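You operate a simulated robot arm through the tools that you are given. There is no shell and no other tool. Be economical: measure what you need, move in short steps, check, and stop when the job is done.

Carry out the task below with a simulated robot arm. There is one attempt and no reset: what you move stays moved.

## Task
Seat the crock in the slow cooker, add two potatoes and cover it.
Fine: the two on the buffet; the glass lid with the red knob goes on last; the cooker stays off.
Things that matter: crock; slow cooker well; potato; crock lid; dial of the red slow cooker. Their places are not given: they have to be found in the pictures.

The check looks at the end state, three seconds after you hand in, the way a careful person would. Anything else that was tipped, shoved, dropped, spilled or broken makes it a failure. Lids that push on must go on centred and level and be pressed home; caps that screw on are set level and turned clockwise until they are tight.

## Robot
A 6-joint arm with a two-finger parallel gripper, fixed in place. Base frame: the origin is at the foot of the arm, x ahead of it, y to its left, z up; the work surface is at about z = 920. Units: mm, degrees, N and s.
With the tool pointing down near the work surface it reaches from about 360 to 760 mm from the base axis. Its first joint turns from -66.0 to 66.0 degrees. Payload 2.45 kg.
The TCP is the grasp point between the finger pads, 24 mm short of the fingertips. In the tool frame z runs along the fingers and y along their closing line. Largest opening 68 mm; finger width 17, thickness 10; the body of the gripper, 40 by 70 mm, starts 41 mm behind the TCP.
Orientation is that of the tool frame in the base frame, as a unit quaternion [w, x, y, z]. With the fingers straight down and closing along the base's y, the tool's x points along the base's -x, its y along +y and its z along -z.

## Interface
- The arm moves only by the tool jog_arm. Its argument "plan" is a list of rows, each an object of numbers (a shift or turn left out is 0, a gripper value left out holds the last): "tx", "ty", "tz": the shift along the tool's x, y, z in units of 50 mm (1.0 is 50 mm); "rx", "ry", "rz": the turn, a rotation vector about the tool's x, y, z in units of 4 degrees (1.0 is 4 degrees); "fingers": the gripper command, from -1 (shut) to 1 (fully open), values between in proportion. In form: [{"tx": .., "ty": .., "tz": .., "rx": .., "ry": .., "rz": .., "fingers": ..}, ...]. A call has 1 to 12 rows; each row shifts and turns the commanded pose from where the row before left it, along the tool's axes as they then stand. A call with a number of a shift or a turn outside -1 to 1 is refused whole. Rows are played at 5 a second. More than 50 mm and 8.6 degrees between two rows, or a gripper value outside its range, and nothing of the call is played. Where a pose cannot be reached the arm comes as near as it can. A force on the tool above 90 N (or 10 N above the force at the start of the call, whichever is more), or a blocked arm, ends the call early, and 0.2 s more pass. Each finger travels about 108 mm/s and halts on what it meets, pressing with about 31 N; the grip force reading is that of the motor and also rises with nothing between the fingers. The clock runs only during rows and for 0.2 s after the last one: add rows that do not move to give the fingers time. It gives the time, the measured TCP pose, the force on the tool (base axes), the opening and the grip force at its end, in the units of the frame above (readings bear some noise), and new pictures: "views" is both (left out), scene, wrist or none.
- Cameras (640 x 400 px; columns grow to the right, rows downward): "scene" is fixed at [185.6, 429.9, 1468.3]; the picture's right is [-0.55, -0.83, 0.00], its down [-0.43, 0.28, -0.86] and it looks along [0.72, -0.48, -0.51] (base axes); focal length 214 px, centre (320, 200). "wrist" rides on the gripper at [84, 11, -75] in the tool frame; the picture's right is [-0.13, 0.99, 0.00], its down [-0.60, -0.08, -0.79] and it looks along [-0.79, -0.10, 0.61] (tool axes); focal length 251 px, centre (320, 200).
- pixel_to_xyz(camera, pixels): for up to 12 pixels [column, row] of the newest picture of that camera ("zoom" is the newest enlarged one), the place [x, y, z] in the base frame of the surface seen there, good to about 3 mm. The clock stands still meanwhile.
- close_up(camera, box): a new picture of the part [left, top, right, bottom] of that camera's present view, enlarged. The clock stands still meanwhile.
- close_job(): hands the job in; it is judged then, once.

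Keep the steps short. Do not move on a guess: measure, check each grasp and each placing, and mend mistakes. In all there are 80 turns and 170 pictures (those below and enlarged ones count). Leave the gripper open and the arm clear of the work at the hand-in unless told otherwise, and finish with a single line.

The tools are called as a command line: name --argument value ..., lists and objects as JSON in quotes. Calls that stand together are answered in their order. jog_arm: Moves the arm, as the interface text tells. Its arguments: {"type":"object","properties":{"plan":{"type":"array"},"views":{"type":"string","enum":["both","scene","wrist","none"]}},"required":["plan"]} The other tools are called the same way: pixel_to_xyz (camera, pixels) gives the place of the surface under pixels of a picture; close_up (camera, box) takes an enlarged picture of a part of a camera's view; close_job () hands the job in.

At the start:

```text
t: 0.0
tool_pos: [446.6, 75.9, 1405.7]
tool_rot: [0.0, 0.001, 1.0, 0.0]
wrist_force: [-0.3, -0.5, -0.2]
opening: 67.9
finger_force: 0.0
```

scene: 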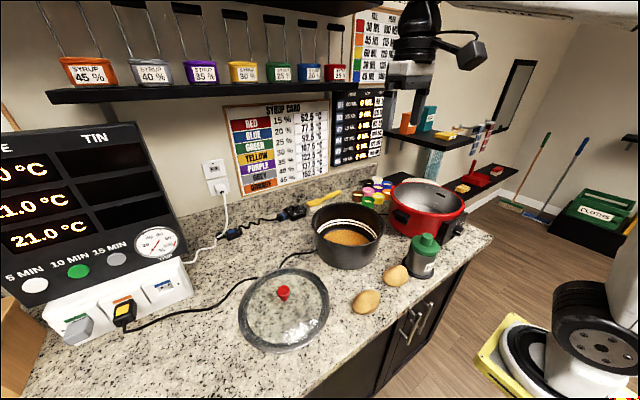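
wrist: 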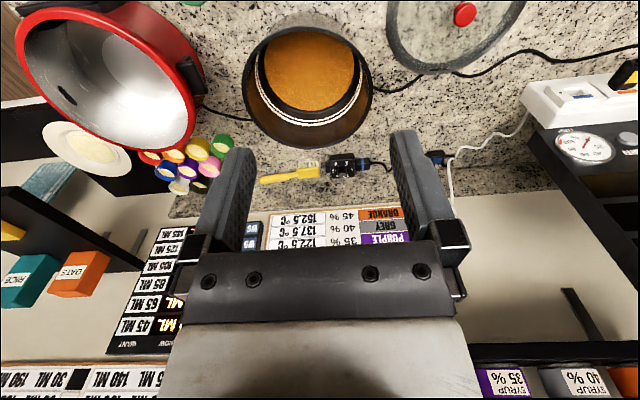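

I see the dark crock at about (347,235), the red cooker at (425,207), two potatoes at (366,301) and (395,275), and the glass lid at (284,308). I'll enlarge these areas first.

close_up --camera "scene" --box '[290, 160, 490, 285]'

close_up --camera "scene" --box '[230, 240, 430, 365]'

pixel_to_xyz --camera "scene" --pixels '[[346, 238], [313, 228], [383, 218], [335, 204], [355, 247], [366, 301], [395, 275], [284, 292], [241, 313], [329, 300], [283, 271], [275, 350]]'

pixel_to_xyz --camera "scene" --pixels '[[391, 195], [465, 205], [430, 218], [425, 180], [425, 200], [420, 238], [426, 238], [400, 216], [440, 232], [460, 228], [422, 262], [380, 300]]'

```text
3.20 times, centred on (390, 222) of scene
```

zoom: 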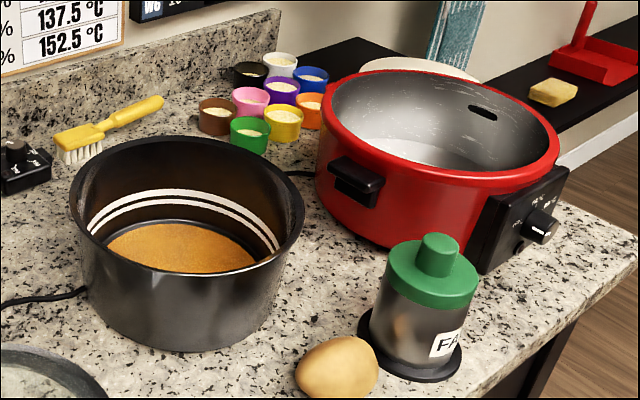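

```text
3.20 times, centred on (330, 302) of scene
```

zoom: 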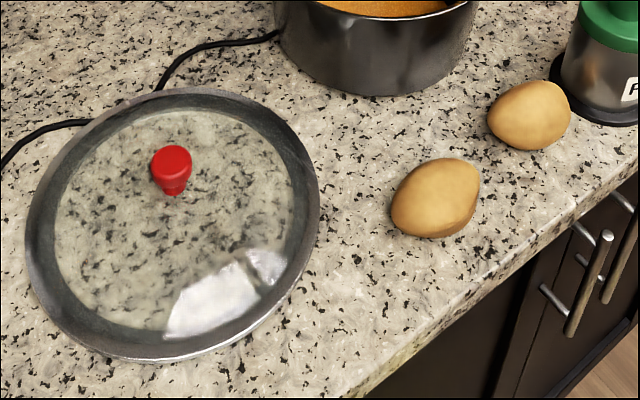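

```text
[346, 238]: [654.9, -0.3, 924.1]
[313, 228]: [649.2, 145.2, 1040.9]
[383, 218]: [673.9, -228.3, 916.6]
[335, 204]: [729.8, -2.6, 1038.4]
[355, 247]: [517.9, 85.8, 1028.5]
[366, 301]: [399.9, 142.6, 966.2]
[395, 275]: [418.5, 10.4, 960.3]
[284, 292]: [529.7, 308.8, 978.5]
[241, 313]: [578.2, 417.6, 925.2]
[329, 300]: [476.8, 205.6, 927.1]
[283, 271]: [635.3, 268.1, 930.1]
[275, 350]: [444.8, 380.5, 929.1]
```

```text
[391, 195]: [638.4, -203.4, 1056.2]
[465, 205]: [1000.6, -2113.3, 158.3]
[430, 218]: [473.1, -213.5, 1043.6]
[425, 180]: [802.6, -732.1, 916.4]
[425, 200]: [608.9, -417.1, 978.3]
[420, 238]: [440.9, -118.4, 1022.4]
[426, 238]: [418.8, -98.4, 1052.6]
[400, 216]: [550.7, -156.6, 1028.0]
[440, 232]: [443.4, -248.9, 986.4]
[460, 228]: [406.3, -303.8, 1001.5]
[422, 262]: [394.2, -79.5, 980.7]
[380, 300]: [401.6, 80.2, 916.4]
```

The crock seems to have a brown floor. I'll look into the crock and the cooker well from the wrist camera, and measure their rims.

close_up --camera "wrist" --box '[230, 0, 390, 100]'

close_up --camera "wrist" --box '[0, 0, 240, 150]'

pixel_to_xyz --camera "wrist" --pixels '[[245, 70], [369, 68], [310, 145], [308, 14], [310, 70], [265, 30], [350, 30], [345, 125], [272, 125], [310, 40], [300, 108], [325, 140]]'

pixel_to_xyz --camera "wrist" --pixels '[[20, 40], [50, 100], [100, 137], [150, 148], [190, 125], [185, 75], [160, 30], [130, 6], [100, 60], [120, 80], [70, 60], [110, 110]]'

```text
4.00 times, centred on (310, 50) of wrist
```

zoom: 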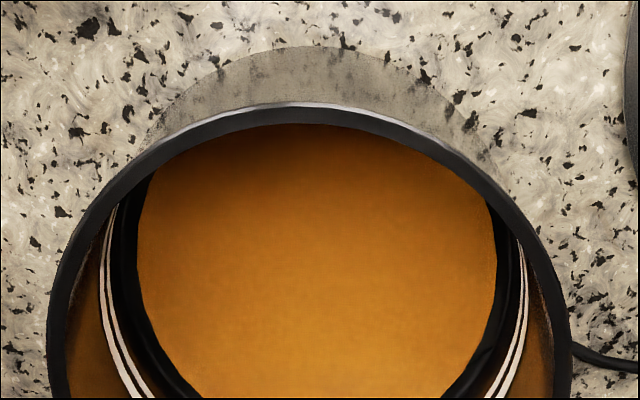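

```text
2.67 times, centred on (120, 75) of wrist
```

zoom: 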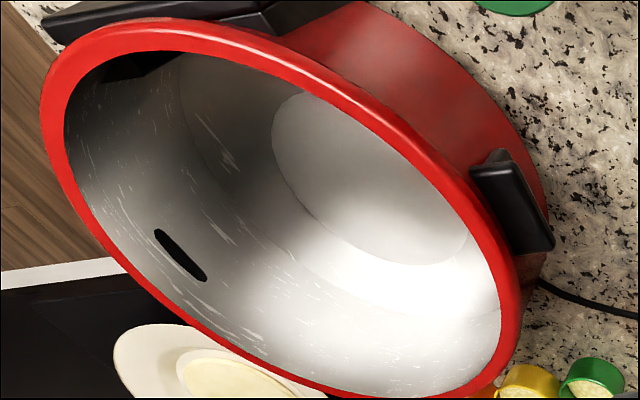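

```text
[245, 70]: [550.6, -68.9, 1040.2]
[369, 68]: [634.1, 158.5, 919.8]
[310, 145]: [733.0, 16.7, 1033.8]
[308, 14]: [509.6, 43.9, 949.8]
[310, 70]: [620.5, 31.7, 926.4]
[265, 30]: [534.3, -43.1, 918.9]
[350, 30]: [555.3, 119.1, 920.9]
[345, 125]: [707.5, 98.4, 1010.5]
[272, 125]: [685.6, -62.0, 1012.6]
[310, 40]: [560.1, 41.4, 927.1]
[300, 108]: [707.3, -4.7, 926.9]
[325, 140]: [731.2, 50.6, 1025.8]
```

```text
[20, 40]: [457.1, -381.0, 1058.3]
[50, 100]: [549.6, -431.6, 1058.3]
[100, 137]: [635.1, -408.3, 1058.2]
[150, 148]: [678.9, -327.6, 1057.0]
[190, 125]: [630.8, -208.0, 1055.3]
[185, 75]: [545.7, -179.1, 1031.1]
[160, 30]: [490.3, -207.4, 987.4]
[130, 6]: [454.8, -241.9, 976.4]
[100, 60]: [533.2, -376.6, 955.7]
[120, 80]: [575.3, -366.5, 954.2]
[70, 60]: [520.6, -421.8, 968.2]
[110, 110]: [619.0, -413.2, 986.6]
```

Both look empty, and the floor of the crock is brown. Now I'll measure rim points for circle fits, plus potato and lid details.

pixel_to_xyz --camera "wrist" --pixels '[[309, 28.5], [285, 32], [335, 33], [262, 47], [355, 45], [244, 80], [371, 90], [370, 100], [250, 113], [272, 137], [340, 143], [365, 115]]'

pixel_to_xyz --camera "wrist" --pixels '[[17, 50], [35, 82], [75, 124], [125, 146], [170, 146], [192, 120], [180, 85], [155, 50], [120, 22], [70, 9], [40, 12], [22, 25]]'

close_up --camera "scene" --box '[330, 255, 442, 325]'

close_up --camera "scene" --box '[410, 190, 490, 240]'

```text
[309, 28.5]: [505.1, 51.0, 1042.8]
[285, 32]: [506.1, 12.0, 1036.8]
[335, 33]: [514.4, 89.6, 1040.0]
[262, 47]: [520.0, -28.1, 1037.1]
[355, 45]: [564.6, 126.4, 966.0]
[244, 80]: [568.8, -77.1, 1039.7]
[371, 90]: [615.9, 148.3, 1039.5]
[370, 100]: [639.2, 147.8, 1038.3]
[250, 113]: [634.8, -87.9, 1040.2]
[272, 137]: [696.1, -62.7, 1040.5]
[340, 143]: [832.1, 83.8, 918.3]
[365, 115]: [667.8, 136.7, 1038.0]
```

```text
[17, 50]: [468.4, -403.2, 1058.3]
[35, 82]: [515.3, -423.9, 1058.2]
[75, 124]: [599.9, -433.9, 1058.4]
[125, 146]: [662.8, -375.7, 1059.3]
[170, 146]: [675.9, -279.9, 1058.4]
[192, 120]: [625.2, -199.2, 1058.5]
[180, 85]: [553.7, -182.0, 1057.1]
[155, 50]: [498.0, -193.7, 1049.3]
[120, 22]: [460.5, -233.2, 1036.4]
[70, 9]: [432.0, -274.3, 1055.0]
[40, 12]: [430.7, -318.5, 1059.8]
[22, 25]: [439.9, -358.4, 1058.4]
```

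```text
5.71 times, centred on (386, 290) of scene
```

zoom: 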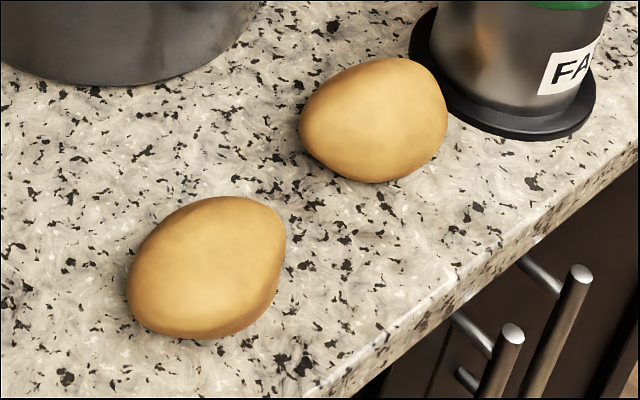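

```text
8.00 times, centred on (450, 215) of scene
```

zoom: 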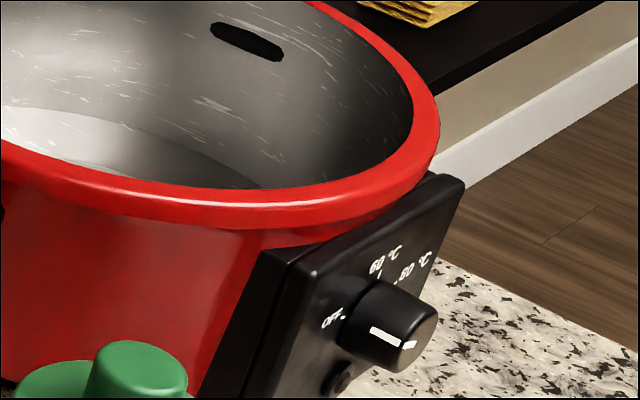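

The dial points at OFF and I'll leave it alone. The crock rim fits a circle at about (622,30) with outer radius 117. Next I'll measure the inner edge of the cooker rim, the well floor and possible obstacles.

close_up --camera "wrist" --box '[0, 0, 240, 150]'

pixel_to_xyz --camera "zoom" --pixels '[[64, 130], [75, 185], [120, 262], [200, 330], [300, 375], [440, 392], [503, 320], [485, 255], [400, 165], [300, 90], [200, 47], [90, 75]]'

pixel_to_xyz --camera "zoom" --pixels '[[41, 130], [130, 300], [250, 380], [516, 320], [400, 140], [300, 68], [340, 150], [420, 230], [300, 250], [200, 200], [180, 255], [50, 75]]'

pixel_to_xyz --camera "scene" --pixels '[[420, 115], [450, 110], [405, 130], [390, 100], [473, 45], [440, 135], [485, 150], [400, 70], [330, 85], [376, 190], [369, 183], [325, 198]]'

```text
2.67 times, centred on (120, 75) of wrist
```

zoom: 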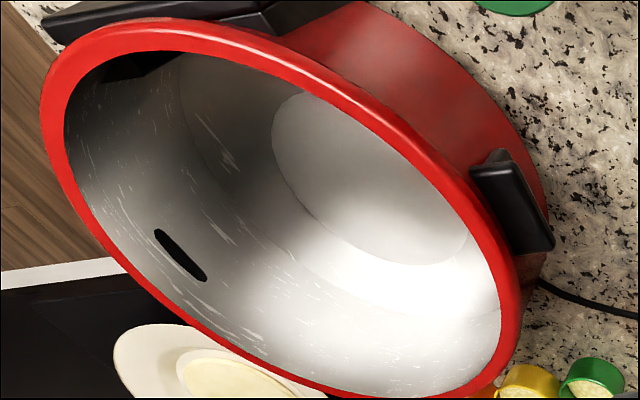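

```text
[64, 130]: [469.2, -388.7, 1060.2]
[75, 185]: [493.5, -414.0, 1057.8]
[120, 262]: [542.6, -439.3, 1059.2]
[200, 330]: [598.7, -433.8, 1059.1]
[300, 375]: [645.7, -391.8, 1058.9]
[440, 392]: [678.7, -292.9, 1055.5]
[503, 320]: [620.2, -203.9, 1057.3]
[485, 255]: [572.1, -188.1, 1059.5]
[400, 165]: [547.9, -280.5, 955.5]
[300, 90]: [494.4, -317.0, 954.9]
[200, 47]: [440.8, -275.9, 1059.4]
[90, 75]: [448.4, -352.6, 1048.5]
```

```text
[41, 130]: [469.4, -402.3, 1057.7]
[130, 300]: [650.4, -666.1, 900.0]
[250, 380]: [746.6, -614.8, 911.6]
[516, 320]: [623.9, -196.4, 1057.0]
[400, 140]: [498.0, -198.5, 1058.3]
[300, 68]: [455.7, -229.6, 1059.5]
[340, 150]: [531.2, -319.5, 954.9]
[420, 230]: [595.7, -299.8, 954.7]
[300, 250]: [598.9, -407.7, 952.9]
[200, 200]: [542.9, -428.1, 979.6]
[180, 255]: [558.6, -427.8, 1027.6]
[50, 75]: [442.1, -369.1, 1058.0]
```

```text
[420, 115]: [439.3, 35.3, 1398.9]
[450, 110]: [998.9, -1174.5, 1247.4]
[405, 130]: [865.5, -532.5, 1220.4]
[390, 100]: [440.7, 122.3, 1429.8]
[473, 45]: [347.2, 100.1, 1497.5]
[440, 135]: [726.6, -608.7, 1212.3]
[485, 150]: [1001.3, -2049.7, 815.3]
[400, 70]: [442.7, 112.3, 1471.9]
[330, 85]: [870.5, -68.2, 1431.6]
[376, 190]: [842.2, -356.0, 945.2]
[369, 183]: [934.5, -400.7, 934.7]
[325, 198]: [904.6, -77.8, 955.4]
```

The cooker well has a floor at z≈955, a rim at 1059 and a centre near (557,-311). The crock tapers and should seat with about 18 mm above the cooker rim. I'll turn the tool so the fingers close radially and come down partway.

jog_arm --plan '[{"rz": 1, "tz": 0.2, "fingers": 1}, {"rz": 1, "tz": 0.2}, {"rz": 1, "tz": 0.2}, {"rz": 1, "tz": 0.2}, {"rz": 1, "tz": 0.2}, {"rz": 1, "tz": 0.2}, {"rz": 1, "tz": 0.2}, {"rz": 1, "tz": 0.2}, {"rz": 1, "tz": 0.2}, {"rz": 1, "tz": 0.2}, {"rz": 1, "tz": 0.2}, {"rz": 1, "tz": 0.2}]' --views "none"

jog_arm --plan '[{"rz": 1, "tz": 0.2}, {"rz": 1, "tz": 0.2}, {"rz": 1, "tz": 0.2}, {"rz": 1, "tz": 0.2}, {"rz": 1, "tz": 0.2}, {"rz": 1, "tz": 0.2}, {"rz": 1, "tz": 0.2}, {"rz": 1, "tz": 0.2}, {"rz": 1, "tz": 0.2}, {"rz": 0.8, "tz": 0.2}, {}, {}]' --views "wrist"

```text
t: 2.6
tool_pos: [446.6, 75.9, 1285.2]
tool_rot: [0.0, 0.408, 0.913, 0.0]
wrist_force: [0.0, -0.6, -0.4]
opening: 68.2
finger_force: 0.1
```

```text
t: 5.2
tool_pos: [448.1, 75.1, 1184.9]
tool_rot: [0.0, 0.69, 0.724, -0.001]
wrist_force: [0.4, -0.4, 0.4]
opening: 68.1
finger_force: 0.0
```

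wrist: 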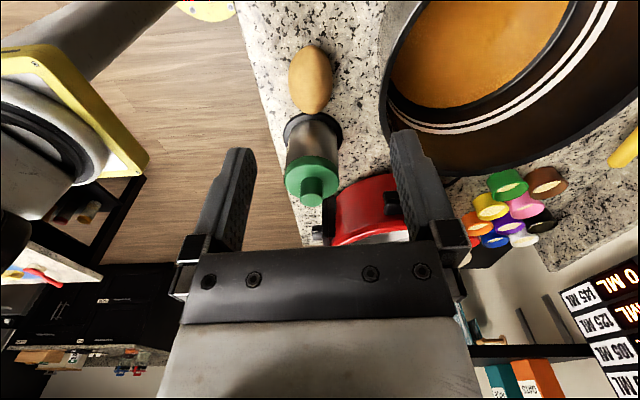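

Facing radially now. I'll move over the crock's near rim point at about (507,24).

jog_arm --plan '[{"tx": -0.53, "ty": 0.56}, {"tx": -0.54, "ty": 0.57}, {"tz": 0.8}, {"tz": 0.8}, {}, {}]'

```text
t: 6.6
tool_pos: [505.8, 24.1, 1106.7]
tool_rot: [0.0, 0.69, 0.724, -0.001]
wrist_force: [0.0, 0.2, 0.0]
opening: 67.6
finger_force: 0.1
```

scene: 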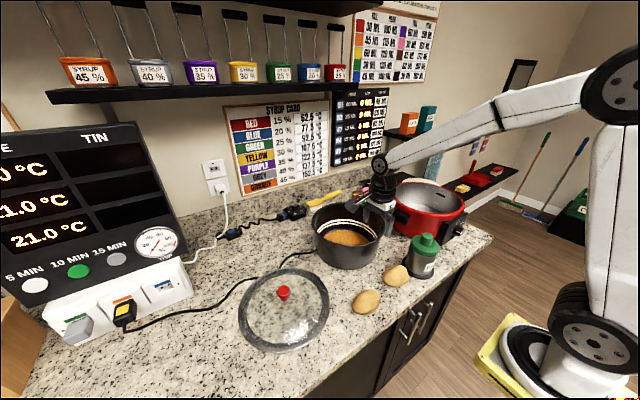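
wrist: 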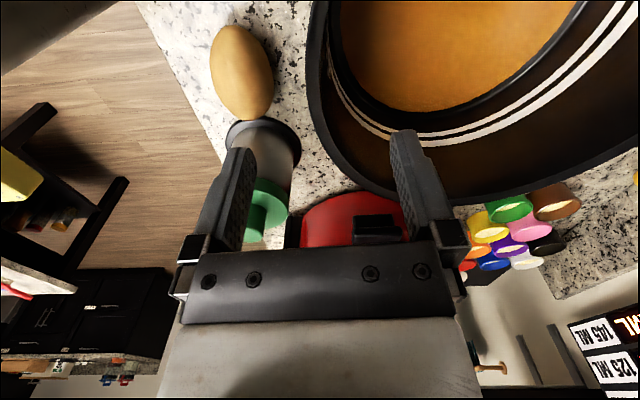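

I'll check the rim position near the grip line in this view.

pixel_to_xyz --camera "wrist" --pixels '[[311, 80], [315, 105], [322, 130], [334, 150], [350, 168], [366, 182], [385, 192], [326, 105], [340, 138], [375, 170], [455, 195], [520, 185]]'

```text
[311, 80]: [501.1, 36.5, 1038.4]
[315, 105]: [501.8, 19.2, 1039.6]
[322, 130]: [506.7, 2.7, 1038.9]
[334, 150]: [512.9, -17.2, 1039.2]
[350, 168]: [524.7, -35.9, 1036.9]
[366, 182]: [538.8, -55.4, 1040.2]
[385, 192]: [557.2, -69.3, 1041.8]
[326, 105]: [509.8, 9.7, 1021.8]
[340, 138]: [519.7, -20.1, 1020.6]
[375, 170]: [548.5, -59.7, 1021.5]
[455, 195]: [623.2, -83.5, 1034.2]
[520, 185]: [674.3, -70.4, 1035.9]
```

The rim's outer edge is at x≈501 and the wall is centred on about 504.5, so the TCP is aligned. Now down to z≈1040 and close.

jog_arm --plan '[{"tz": 0.5, "ty": -0.02}, {"tz": 0.5}, {"tz": 0.35}, {}, {"fingers": -1}, {"fingers": -1}, {"fingers": -1}, {"fingers": -1}]'

```text
t: 8.4
tool_pos: [504.9, 25.2, 1038.7]
tool_rot: [0.001, 0.69, 0.724, 0.0]
wrist_force: [3.5, 0.5, -0.3]
opening: 16.5
finger_force: 31.8
```

scene: 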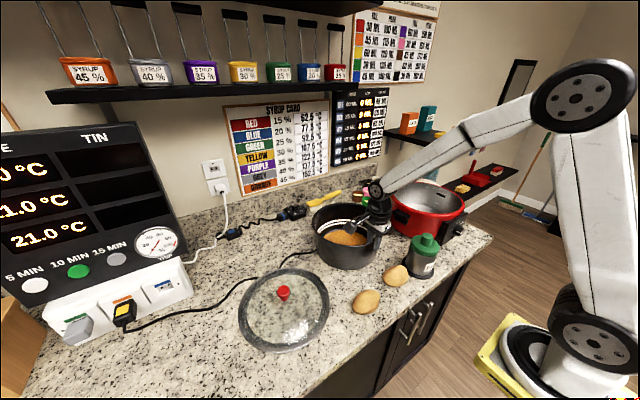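
wrist: 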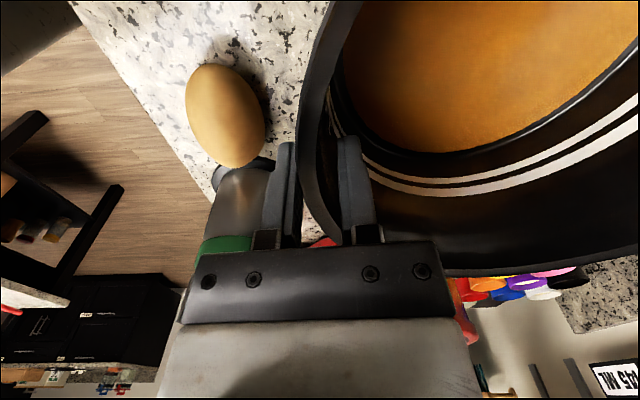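

The grip holds the wall at 16.5 mm opening and 32 N. A 15 mm test lift comes next.

jog_arm --plan '[{"tz": -0.1, "fingers": -1}, {"tz": -0.1}, {"tz": -0.1}, {}]'

close_up --camera "scene" --box '[290, 170, 450, 270]'

```text
t: 9.4
tool_pos: [505.7, 25.1, 1053.1]
tool_rot: [0.0, 0.69, 0.724, 0.001]
wrist_force: [2.7, -0.3, -2.2]
opening: 14.1
finger_force: 30.6
```

scene: 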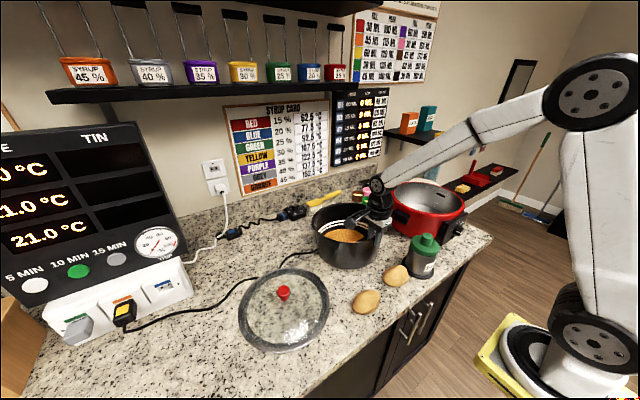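
wrist: 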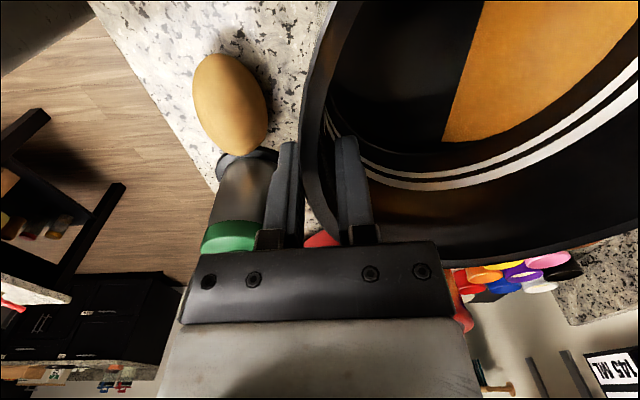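

```text
4.00 times, centred on (370, 220) of scene
```

zoom: 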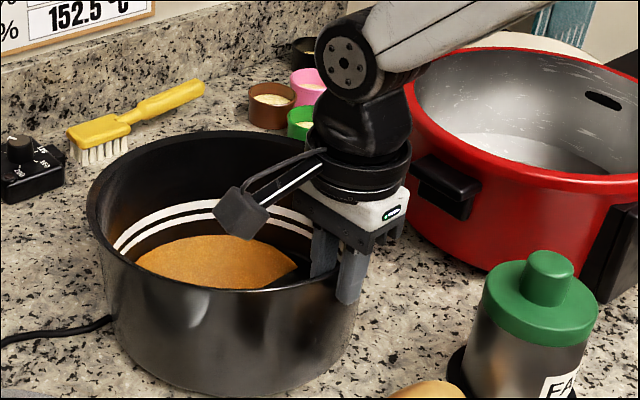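

The brown area in the crock shifted as it tilted, so it is shallow liquid and must stay level. So far only the near side has lifted, by about 4°. The wall lies flush with the fingers at this tilt, so turning the tool 4° should level the crock. I'll do that slowly.

jog_arm --plan '[{"rx": -0.2, "tz": -0.04}, {"rx": -0.2, "tz": -0.04}, {"rx": -0.2, "tz": -0.04}, {"rx": -0.2, "tz": -0.04}, {"rx": -0.2, "tz": -0.04}, {}]'

close_up --camera "scene" --box '[290, 170, 450, 270]'

```text
t: 10.8
tool_pos: [504.0, 25.3, 1063.5]
tool_rot: [0.024, 0.689, 0.724, 0.024]
wrist_force: [-1.6, -1.0, -8.2]
opening: 14.7
finger_force: 31.1
```

scene: 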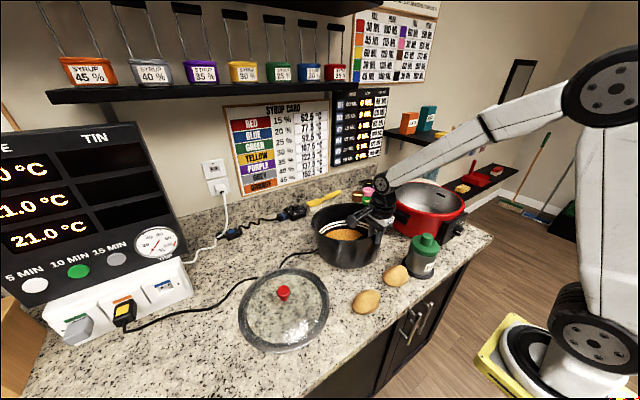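
wrist: 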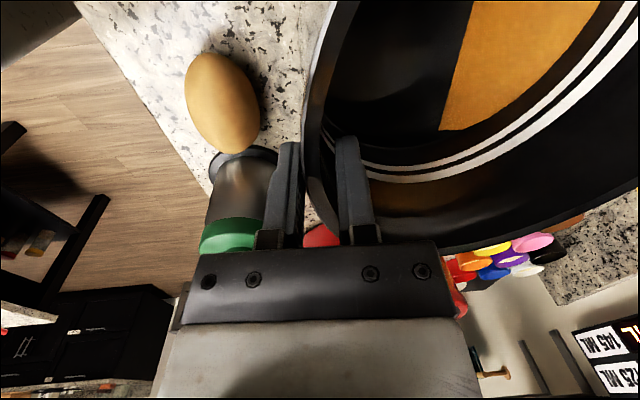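

```text
4.00 times, centred on (370, 220) of scene
```

zoom: 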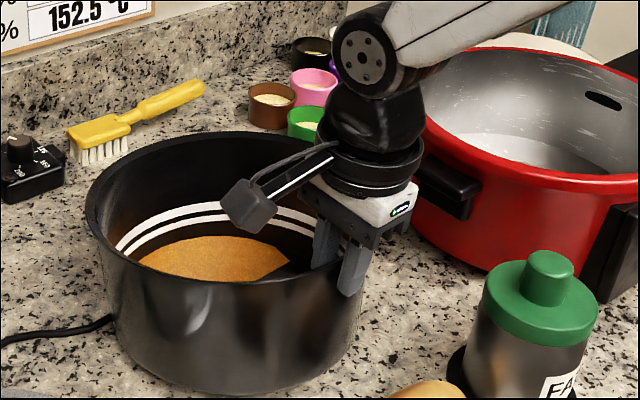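

The tool now carries about 8 N. I'll check the tilt from rim heights.

pixel_to_xyz --camera "zoom" --pixels '[[90, 190], [110, 160], [160, 137], [220, 131], [290, 133], [120, 255], [200, 287], [300, 278], [100, 220], [250, 290], [150, 270], [210, 255]]'

pixel_to_xyz --camera "wrist" --pixels '[[350, 10], [325, 50], [312, 90], [308, 150], [318, 200], [400, 238], [470, 245], [540, 225], [620, 180], [400, 60], [530, 50], [470, 110]]'

```text
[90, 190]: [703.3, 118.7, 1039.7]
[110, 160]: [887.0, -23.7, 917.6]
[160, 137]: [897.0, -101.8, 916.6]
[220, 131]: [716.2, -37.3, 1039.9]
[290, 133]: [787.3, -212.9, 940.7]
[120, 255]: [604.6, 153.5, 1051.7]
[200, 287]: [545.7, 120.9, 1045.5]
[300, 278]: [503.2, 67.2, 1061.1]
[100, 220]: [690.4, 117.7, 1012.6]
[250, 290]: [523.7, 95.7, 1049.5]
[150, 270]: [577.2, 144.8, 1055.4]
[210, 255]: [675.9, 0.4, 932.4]
```

```text
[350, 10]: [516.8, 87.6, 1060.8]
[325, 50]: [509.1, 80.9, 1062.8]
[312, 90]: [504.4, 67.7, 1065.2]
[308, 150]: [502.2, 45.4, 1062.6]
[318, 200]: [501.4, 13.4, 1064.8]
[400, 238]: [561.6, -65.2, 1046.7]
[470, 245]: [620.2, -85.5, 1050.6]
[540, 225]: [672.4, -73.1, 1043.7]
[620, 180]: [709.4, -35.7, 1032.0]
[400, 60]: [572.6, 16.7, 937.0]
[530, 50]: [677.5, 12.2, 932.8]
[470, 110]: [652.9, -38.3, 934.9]
```

The near rim is at 1064 and the far rim at 1039, so it only pivots on its far edge. A shallow rim grip cannot carry the off-centre weight of roughly 1.5 kg. I'll set it down and re-grip much deeper for leverage.

jog_arm --plan '[{"tz": 0.1}, {"tz": 0.1}, {"tz": 0.1}, {"tz": 0.1}, {"tz": 0.08}, {}, {"fingers": 0}, {"fingers": 0.3}, {}]'

close_up --camera "scene" --box '[290, 170, 450, 270]'

```text
t: 12.8
tool_pos: [505.6, 24.6, 1039.2]
tool_rot: [0.024, 0.689, 0.724, 0.025]
wrist_force: [1.1, 0.2, 0.0]
opening: 44.4
finger_force: 0.0
```

scene: 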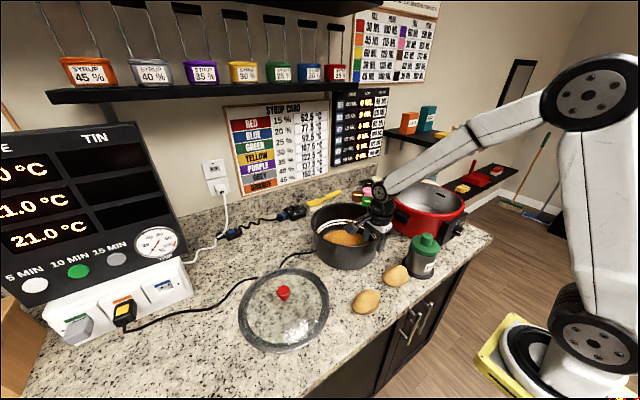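
wrist: 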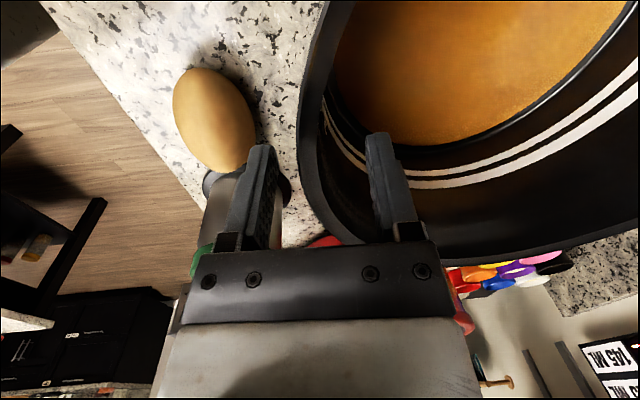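

```text
4.00 times, centred on (370, 220) of scene
```

zoom: 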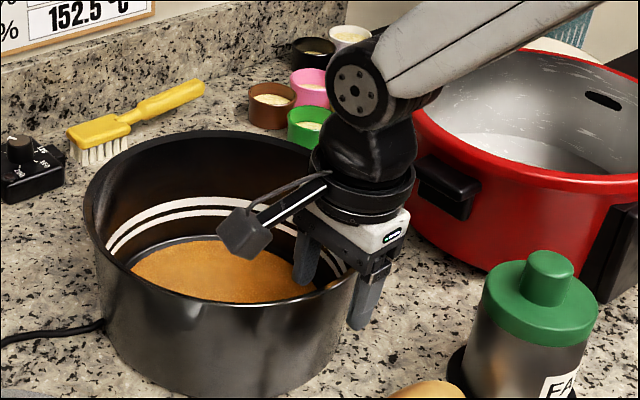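

The crock is level again with the liquid even. Before going deeper I'll check the clearance between the camera body and the rim.

pixel_to_xyz --camera "zoom" --pixels '[[240, 235], [240, 255], [225, 240], [262, 245], [240, 300], [310, 290], [370, 320], [270, 298]]'

```text
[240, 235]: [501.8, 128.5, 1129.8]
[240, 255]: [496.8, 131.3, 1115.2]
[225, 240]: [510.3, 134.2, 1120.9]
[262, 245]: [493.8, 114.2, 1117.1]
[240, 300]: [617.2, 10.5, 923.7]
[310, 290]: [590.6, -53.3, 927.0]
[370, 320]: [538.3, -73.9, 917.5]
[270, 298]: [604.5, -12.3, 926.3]
```

The camera body's lowest point is about 1110, so 34 mm more down is clear. I'll lower and grip.

jog_arm --plan '[{"tz": 0.2, "fingers": 0.3}, {"tz": 0.2}, {"tz": 0.14}, {"tz": 0.12}, {}, {"fingers": -1}, {"fingers": -1}, {"fingers": -1}, {"fingers": -1}]'

```text
t: 14.8
tool_pos: [508.9, 24.2, 1006.4]
tool_rot: [0.025, 0.69, 0.723, 0.026]
wrist_force: [-1.9, 0.4, 4.6]
opening: 14.8
finger_force: 31.4
```

scene: 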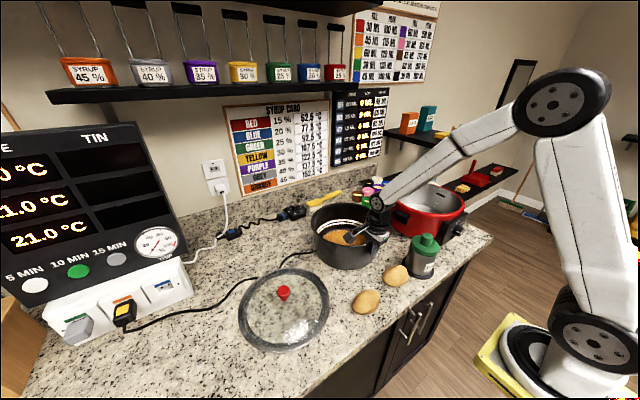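
wrist: 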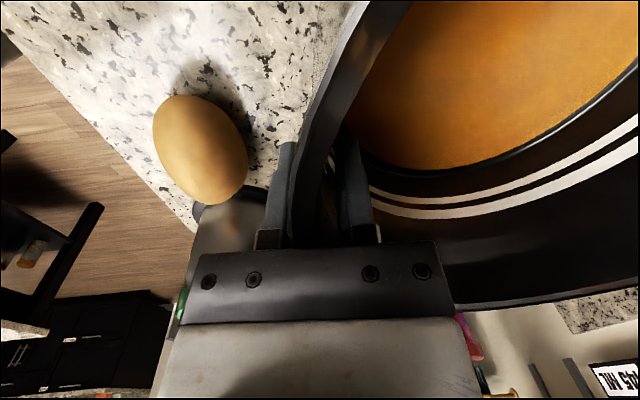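

Deep grip made at 14.8 mm and 31 N. I'll test-lift 20 mm slowly.

jog_arm --plan '[{"tz": -0.06}, {"tz": -0.06}, {"tz": -0.06}, {"tz": -0.06}, {"tz": -0.06}, {"tz": -0.06}, {"tz": -0.06}, {}]'

close_up --camera "scene" --box '[290, 170, 450, 270]'

pixel_to_xyz --camera "zoom" --pixels '[[90, 195], [220, 133], [230, 131], [215, 128], [200, 135], [200, 290], [150, 272], [240, 293], [120, 255], [95, 185]]'

```text
t: 16.6
tool_pos: [506.4, 24.9, 1026.9]
tool_rot: [0.023, 0.689, 0.724, 0.025]
wrist_force: [0.2, -0.3, -12.0]
opening: 14.0
finger_force: 30.9
```

scene: 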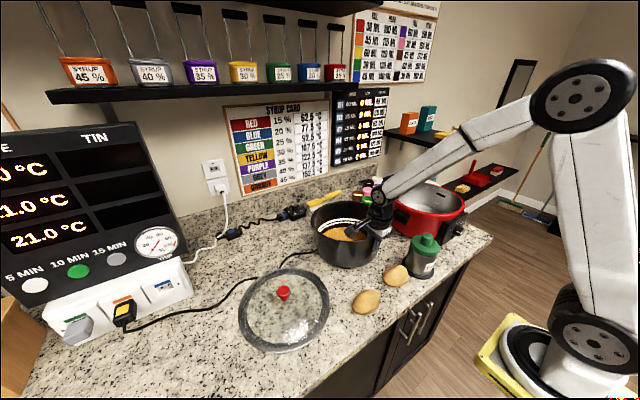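
wrist: 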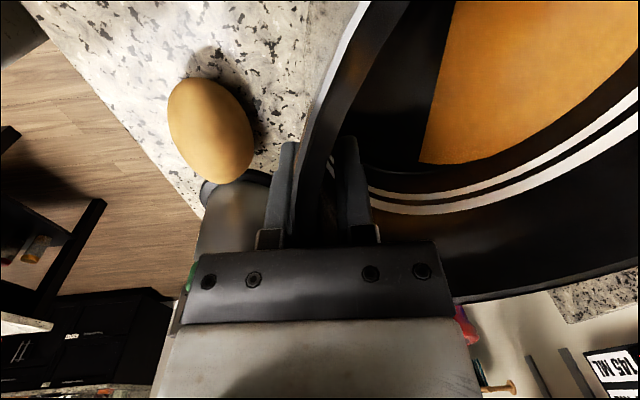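

```text
4.00 times, centred on (370, 220) of scene
```

zoom: 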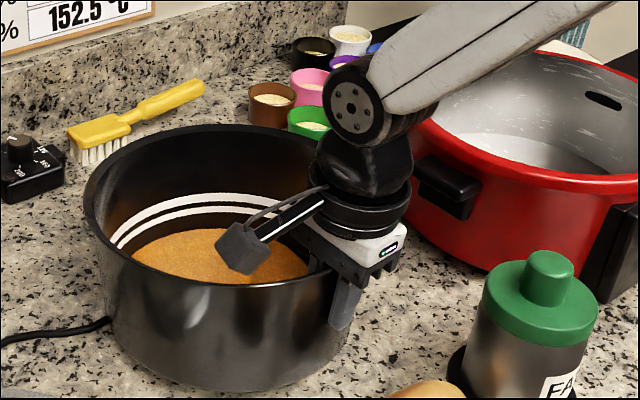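

```text
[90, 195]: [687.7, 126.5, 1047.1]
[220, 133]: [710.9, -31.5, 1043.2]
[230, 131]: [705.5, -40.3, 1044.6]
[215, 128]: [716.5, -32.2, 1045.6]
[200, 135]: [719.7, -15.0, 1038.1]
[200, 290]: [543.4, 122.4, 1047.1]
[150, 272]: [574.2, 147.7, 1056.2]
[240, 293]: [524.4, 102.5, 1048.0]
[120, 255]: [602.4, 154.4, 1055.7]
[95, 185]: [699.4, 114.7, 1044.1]
```

12 N is now carried and the far rim may be rising (1044). I'll lift another 20 mm, turning 4° back to level.

jog_arm --plan '[{"tz": -0.06, "rx": -0.1}, {"tz": -0.06, "rx": -0.1}, {"tz": -0.06, "rx": -0.1}, {"tz": -0.06, "rx": -0.1}, {"tz": -0.06, "rx": -0.1}, {"tz": -0.06, "rx": -0.1}, {"tz": -0.06, "rx": -0.1}, {}, {}]'

close_up --camera "scene" --box '[290, 170, 450, 270]'

pixel_to_xyz --camera "zoom" --pixels '[[90, 190], [220, 130], [230, 128], [215, 125], [200, 132], [200, 287], [150, 270], [240, 290], [120, 252], [95, 180]]'

```text
t: 18.6
tool_pos: [505.0, 24.3, 1048.4]
tool_rot: [0.041, 0.689, 0.723, 0.042]
wrist_force: [1.1, -0.1, -11.2]
opening: 13.9
finger_force: 31.5
```

scene: 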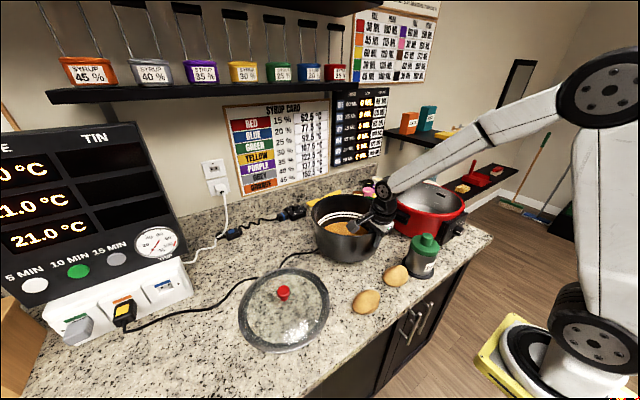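
wrist: 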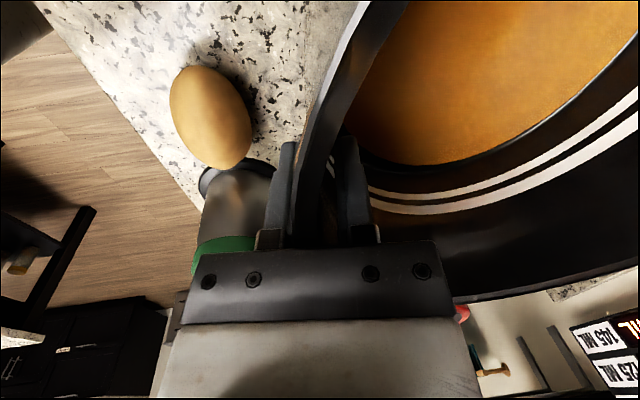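

```text
4.00 times, centred on (370, 220) of scene
```

zoom: 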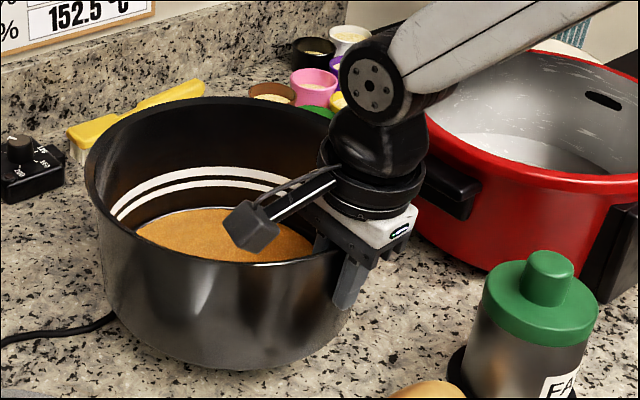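

```text
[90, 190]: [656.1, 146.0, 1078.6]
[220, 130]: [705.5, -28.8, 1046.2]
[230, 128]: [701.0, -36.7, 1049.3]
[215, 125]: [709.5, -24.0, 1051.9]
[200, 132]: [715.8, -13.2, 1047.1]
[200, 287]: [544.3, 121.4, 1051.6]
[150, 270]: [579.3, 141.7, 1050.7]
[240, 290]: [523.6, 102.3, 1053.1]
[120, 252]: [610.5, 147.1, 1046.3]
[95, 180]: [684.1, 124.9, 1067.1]
```

Now the crock is fully off the counter and level, at about 11.5 N with the liquid covering its floor. I'll raise it straight up 120 mm smoothly.

jog_arm --plan '[{"tz": -0.1, "ty": 0.012}, {"tz": -0.2, "ty": 0.024}, {"tz": -0.2, "ty": 0.024}, {"tz": -0.2, "ty": 0.024}, {"tz": -0.2, "ty": 0.024}, {"tz": -0.2, "ty": 0.024}, {"tz": -0.2, "ty": 0.024}, {"tz": -0.2, "ty": 0.024}, {"tz": -0.2, "ty": 0.024}, {"tz": -0.2, "ty": 0.024}, {"tz": -0.2, "ty": 0.024}, {"tz": -0.1, "ty": 0.012}]'

pixel_to_xyz --camera "wrist" --pixels '[[355, 20], [325, 90], [312, 150], [370, 235], [470, 295], [540, 285], [610, 275], [560, 20], [450, 60], [400, 130]]'

```text
t: 21.2
tool_pos: [504.7, 25.1, 1159.0]
tool_rot: [0.039, 0.688, 0.723, 0.043]
wrist_force: [0.5, 0.3, -11.5]
opening: 13.9
finger_force: 31.1
```

scene: 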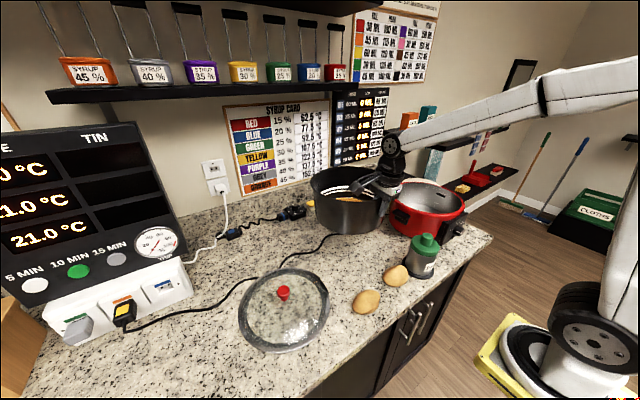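
wrist: 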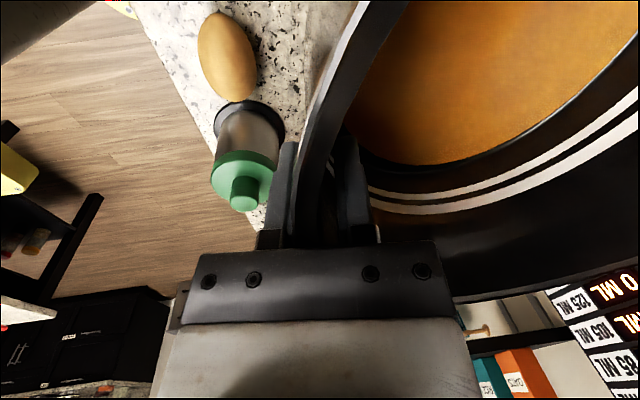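

```text
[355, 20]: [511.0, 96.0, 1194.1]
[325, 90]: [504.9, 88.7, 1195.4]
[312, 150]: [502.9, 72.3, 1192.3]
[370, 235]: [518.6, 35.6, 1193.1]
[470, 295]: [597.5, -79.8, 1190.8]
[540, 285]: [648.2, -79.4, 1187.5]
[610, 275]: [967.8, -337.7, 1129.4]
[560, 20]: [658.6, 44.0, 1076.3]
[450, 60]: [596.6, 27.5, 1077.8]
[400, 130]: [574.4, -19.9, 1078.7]
```

It is holding steadily, tilted about 2°, with the bottom at about 1070. Before placing it I need a more accurate well opening and the height of the control panel, so I'll take an enlarged view of the cooker.

close_up --camera "scene" --box '[384, 170, 480, 230]'

pixel_to_xyz --camera "zoom" --pixels '[[110, 105], [150, 80], [200, 65], [300, 65], [400, 90], [480, 130], [520, 165], [535, 200], [530, 225], [480, 255], [400, 262], [300, 250]]'

```text
6.67 times, centred on (432, 200) of scene
```

zoom: 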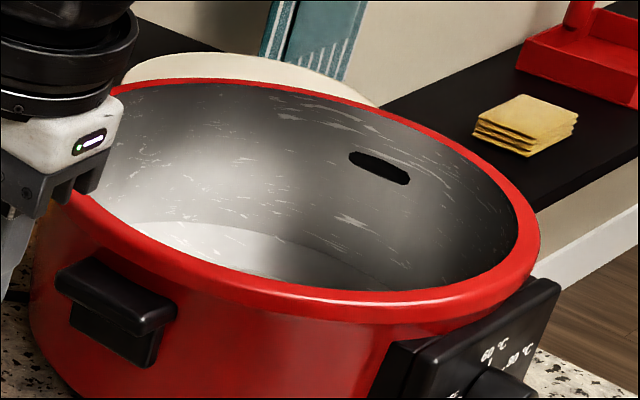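

```text
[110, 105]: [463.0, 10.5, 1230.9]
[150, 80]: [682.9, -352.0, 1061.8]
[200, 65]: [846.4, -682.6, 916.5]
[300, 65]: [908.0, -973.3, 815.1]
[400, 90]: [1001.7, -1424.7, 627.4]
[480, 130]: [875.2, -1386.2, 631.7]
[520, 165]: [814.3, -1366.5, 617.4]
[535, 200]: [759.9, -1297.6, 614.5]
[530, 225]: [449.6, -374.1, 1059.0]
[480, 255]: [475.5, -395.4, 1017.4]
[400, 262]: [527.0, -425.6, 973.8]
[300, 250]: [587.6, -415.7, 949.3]
```

Now points along the inner edge and the outer edge of the red rim.

pixel_to_xyz --camera "zoom" --pixels '[[200, 88], [260, 90], [350, 112], [420, 140], [475, 172], [505, 205], [514, 235], [480, 284], [400, 297], [300, 292], [200, 265], [130, 230]]'

pixel_to_xyz --camera "zoom" --pixels '[[200, 79], [260, 82], [350, 98], [420, 124], [480, 158], [515, 195], [535, 235], [510, 285], [400, 312], [300, 306], [200, 280], [130, 248]]'

```text
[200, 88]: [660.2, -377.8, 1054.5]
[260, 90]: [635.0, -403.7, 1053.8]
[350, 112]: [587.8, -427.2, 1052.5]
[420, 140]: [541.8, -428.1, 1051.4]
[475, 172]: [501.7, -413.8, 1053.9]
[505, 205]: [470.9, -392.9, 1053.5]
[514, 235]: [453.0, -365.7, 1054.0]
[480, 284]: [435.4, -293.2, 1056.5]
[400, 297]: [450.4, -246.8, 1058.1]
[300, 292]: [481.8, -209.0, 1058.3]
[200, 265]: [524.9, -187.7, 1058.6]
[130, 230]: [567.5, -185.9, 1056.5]
```

```text
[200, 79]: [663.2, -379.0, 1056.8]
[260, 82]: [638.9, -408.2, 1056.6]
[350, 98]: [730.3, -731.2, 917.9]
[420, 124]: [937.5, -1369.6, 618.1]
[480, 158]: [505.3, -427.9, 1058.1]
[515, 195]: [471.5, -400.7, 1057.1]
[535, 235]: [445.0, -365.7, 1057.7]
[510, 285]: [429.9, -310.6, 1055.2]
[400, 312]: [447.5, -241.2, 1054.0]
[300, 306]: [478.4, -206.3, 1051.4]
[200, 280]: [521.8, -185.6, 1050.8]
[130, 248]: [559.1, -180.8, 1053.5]
```

I get the well centre at about (559,-307.5) with radius ≈121. Next I'll measure the crock's outer taper to see whether the outer finger fits in the gap.

close_up --camera "scene" --box '[300, 160, 396, 240]'

pixel_to_xyz --camera "scene" --pixels '[[330, 200], [330, 205], [330, 210], [330, 215], [330, 220], [330, 225], [340, 206], [340, 212], [340, 218], [340, 224], [340, 229], [340, 232]]'

```text
5.00 times, centred on (348, 200) of scene
```

zoom: 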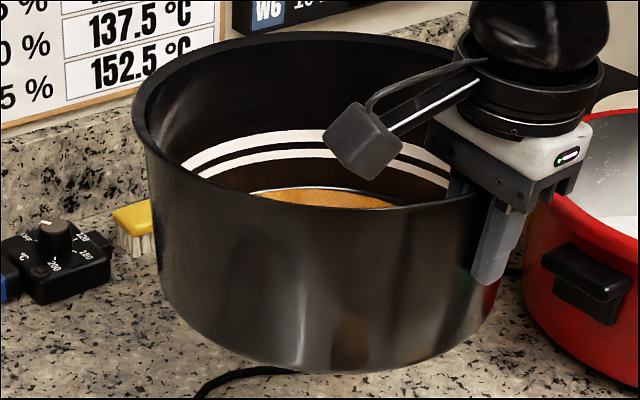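

```text
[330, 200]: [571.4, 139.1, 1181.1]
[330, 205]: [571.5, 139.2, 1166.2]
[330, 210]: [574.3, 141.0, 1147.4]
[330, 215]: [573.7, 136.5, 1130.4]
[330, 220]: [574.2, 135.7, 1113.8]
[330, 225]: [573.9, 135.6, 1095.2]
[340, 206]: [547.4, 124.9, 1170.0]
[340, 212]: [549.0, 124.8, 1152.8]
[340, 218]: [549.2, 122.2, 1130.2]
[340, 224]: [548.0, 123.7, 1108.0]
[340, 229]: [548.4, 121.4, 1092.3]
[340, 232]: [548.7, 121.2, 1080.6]
```

The crock is nearly cylindrical (about 117 to 115 mm), so the outer finger cannot go down inside the well, and a deep grip would mean a larger drop. I'll set the crock back on the counter and test a shallower grip and lighter grip forces. Down slowly.

jog_arm --plan '[{"tz": 0.1, "ty": -0.012}, {"tz": 0.2, "ty": -0.024}, {"tz": 0.2, "ty": -0.024}, {"tz": 0.2, "ty": -0.024}, {"tz": 0.2, "ty": -0.024}, {"tz": 0.2, "ty": -0.024}, {"tz": 0.2, "ty": -0.024}, {"tz": 0.2, "ty": -0.024}, {"tz": 0.2, "ty": -0.024}, {"tz": 0.2, "ty": -0.024}, {"tz": 0.2, "ty": -0.024}, {"tz": 0.1, "ty": -0.012}]' --views "none"

jog_arm --plan '[{"tz": 0.1, "ty": -0.012}, {"tz": 0.1, "ty": -0.012}, {"tz": 0.1, "ty": -0.012}, {"tz": 0.1, "ty": -0.012}, {"tz": 0.1, "ty": -0.012}, {"tz": 0.08, "ty": -0.01}, {"tz": 0.06, "ty": -0.007}, {"tz": 0.06, "ty": -0.007}, {"tz": 0.04, "ty": -0.005}, {}]'

```text
t: 23.8
tool_pos: [505.6, 25.0, 1047.7]
tool_rot: [0.04, 0.688, 0.723, 0.043]
wrist_force: [-0.1, -0.7, -10.4]
opening: 13.8
finger_force: 31.0
```

```text
t: 26.0
tool_pos: [505.8, 25.5, 1011.0]
tool_rot: [0.041, 0.688, 0.723, 0.043]
wrist_force: [0.6, -0.9, -11.4]
opening: 14.0
finger_force: 31.0
```

scene: 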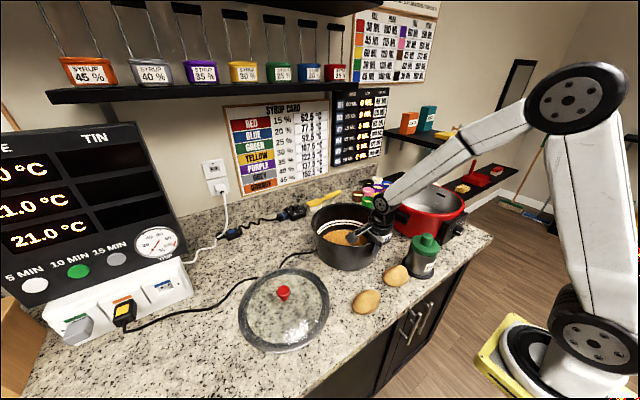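
wrist: 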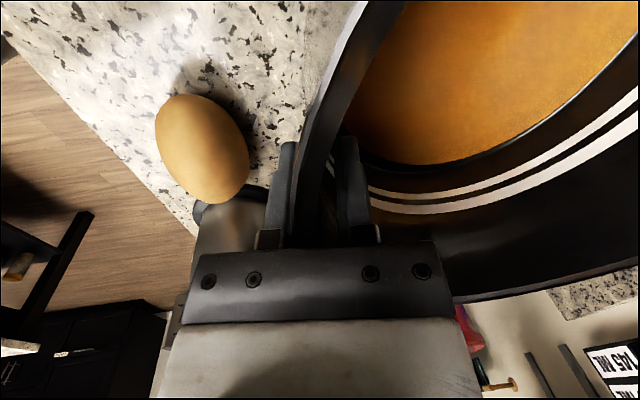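

It still carries the full weight. A few mm more, watching the force.

jog_arm --plan '[{"tz": 0.04, "ty": -0.005}, {"tz": 0.04, "ty": -0.005}, {"tz": 0.04, "ty": -0.005}, {}]' --views "none"

```text
t: 27.0
tool_pos: [507.4, 25.4, 1006.0]
tool_rot: [0.043, 0.688, 0.723, 0.044]
wrist_force: [-4.6, -1.3, 7.8]
opening: 13.8
finger_force: 31.2
```

It rests on the counter, so I'll test how grip force follows the finger command.

jog_arm --plan '[{"fingers": -0.62}, {}]' --views "none"

jog_arm --plan '[{"fingers": -0.6}, {}]' --views "none"

jog_arm --plan '[{"fingers": -0.585}, {}]' --views "none"

```text
t: 27.6
tool_pos: [505.6, 24.8, 1006.5]
tool_rot: [0.042, 0.688, 0.723, 0.043]
wrist_force: [1.5, -0.9, 0.6]
opening: 14.5
finger_force: 1.3
```

```text
t: 28.2
tool_pos: [505.0, 25.8, 1004.8]
tool_rot: [0.042, 0.689, 0.722, 0.043]
wrist_force: [2.3, 0.8, 1.1]
opening: 15.3
finger_force: 1.5
```

```text
t: 28.8
tool_pos: [506.6, 24.5, 1005.2]
tool_rot: [0.041, 0.688, 0.723, 0.042]
wrist_force: [2.2, 0.9, 1.0]
opening: 15.5
finger_force: 0.6
```

Force is graded with the command, which is very useful. Two more readings to map it.

jog_arm --plan '[{"fingers": -0.7}, {}]' --views "none"

jog_arm --plan '[{"fingers": -0.8}, {}]' --views "none"

```text
t: 29.4
tool_pos: [505.5, 25.0, 1004.6]
tool_rot: [0.041, 0.688, 0.723, 0.043]
wrist_force: [5.8, 0.3, 0.5]
opening: 13.4
finger_force: 30.8
```

```text
t: 30.0
tool_pos: [506.1, 25.0, 1005.0]
tool_rot: [0.042, 0.688, 0.724, 0.043]
wrist_force: [6.4, 0.0, 2.5]
opening: 13.7
finger_force: 31.2
```

The grip is already saturated at -0.7, and it is light near -0.62. I'll re-grip 9 mm shallower, enough to carry the weight but with a smaller drop at the end, and test-lift.

jog_arm --plan '[{"fingers": -0.2}, {}, {"tz": -0.09, "ty": 0.01}, {"tz": -0.09, "ty": 0.01}, {"fingers": -1}, {}, {}, {"tz": -0.06, "ty": 0.007}, {"tz": -0.06, "ty": 0.007}, {"tz": -0.06, "ty": 0.007}, {"tz": -0.06, "ty": 0.007}, {}]'

close_up --camera "scene" --box '[290, 170, 450, 270]'

```text
t: 32.6
tool_pos: [505.8, 24.6, 1026.3]
tool_rot: [0.04, 0.689, 0.723, 0.042]
wrist_force: [-0.1, 0.6, -10.7]
opening: 13.9
finger_force: 30.3
```

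scene: 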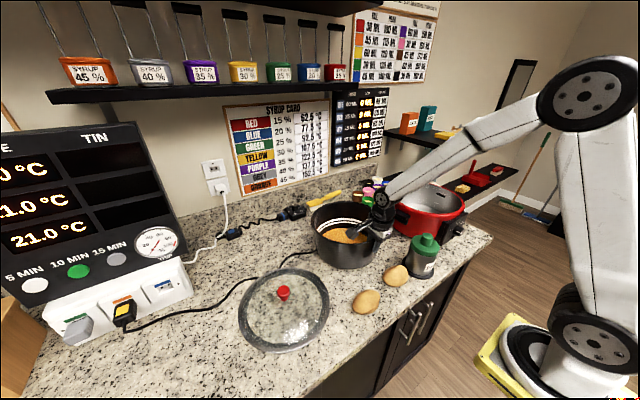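
wrist: 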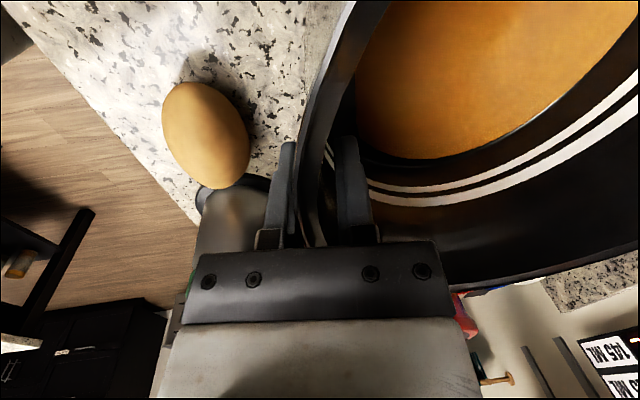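

```text
4.00 times, centred on (370, 220) of scene
```

zoom: 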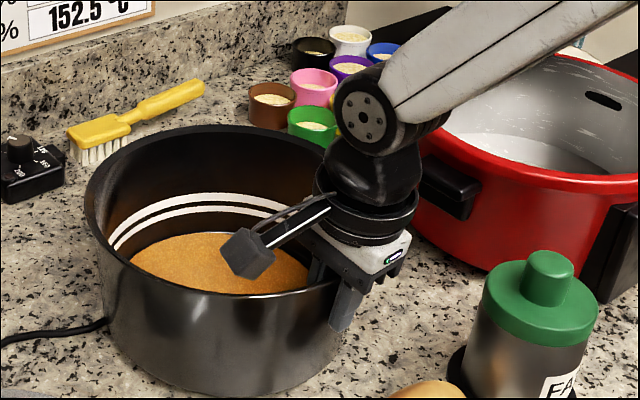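

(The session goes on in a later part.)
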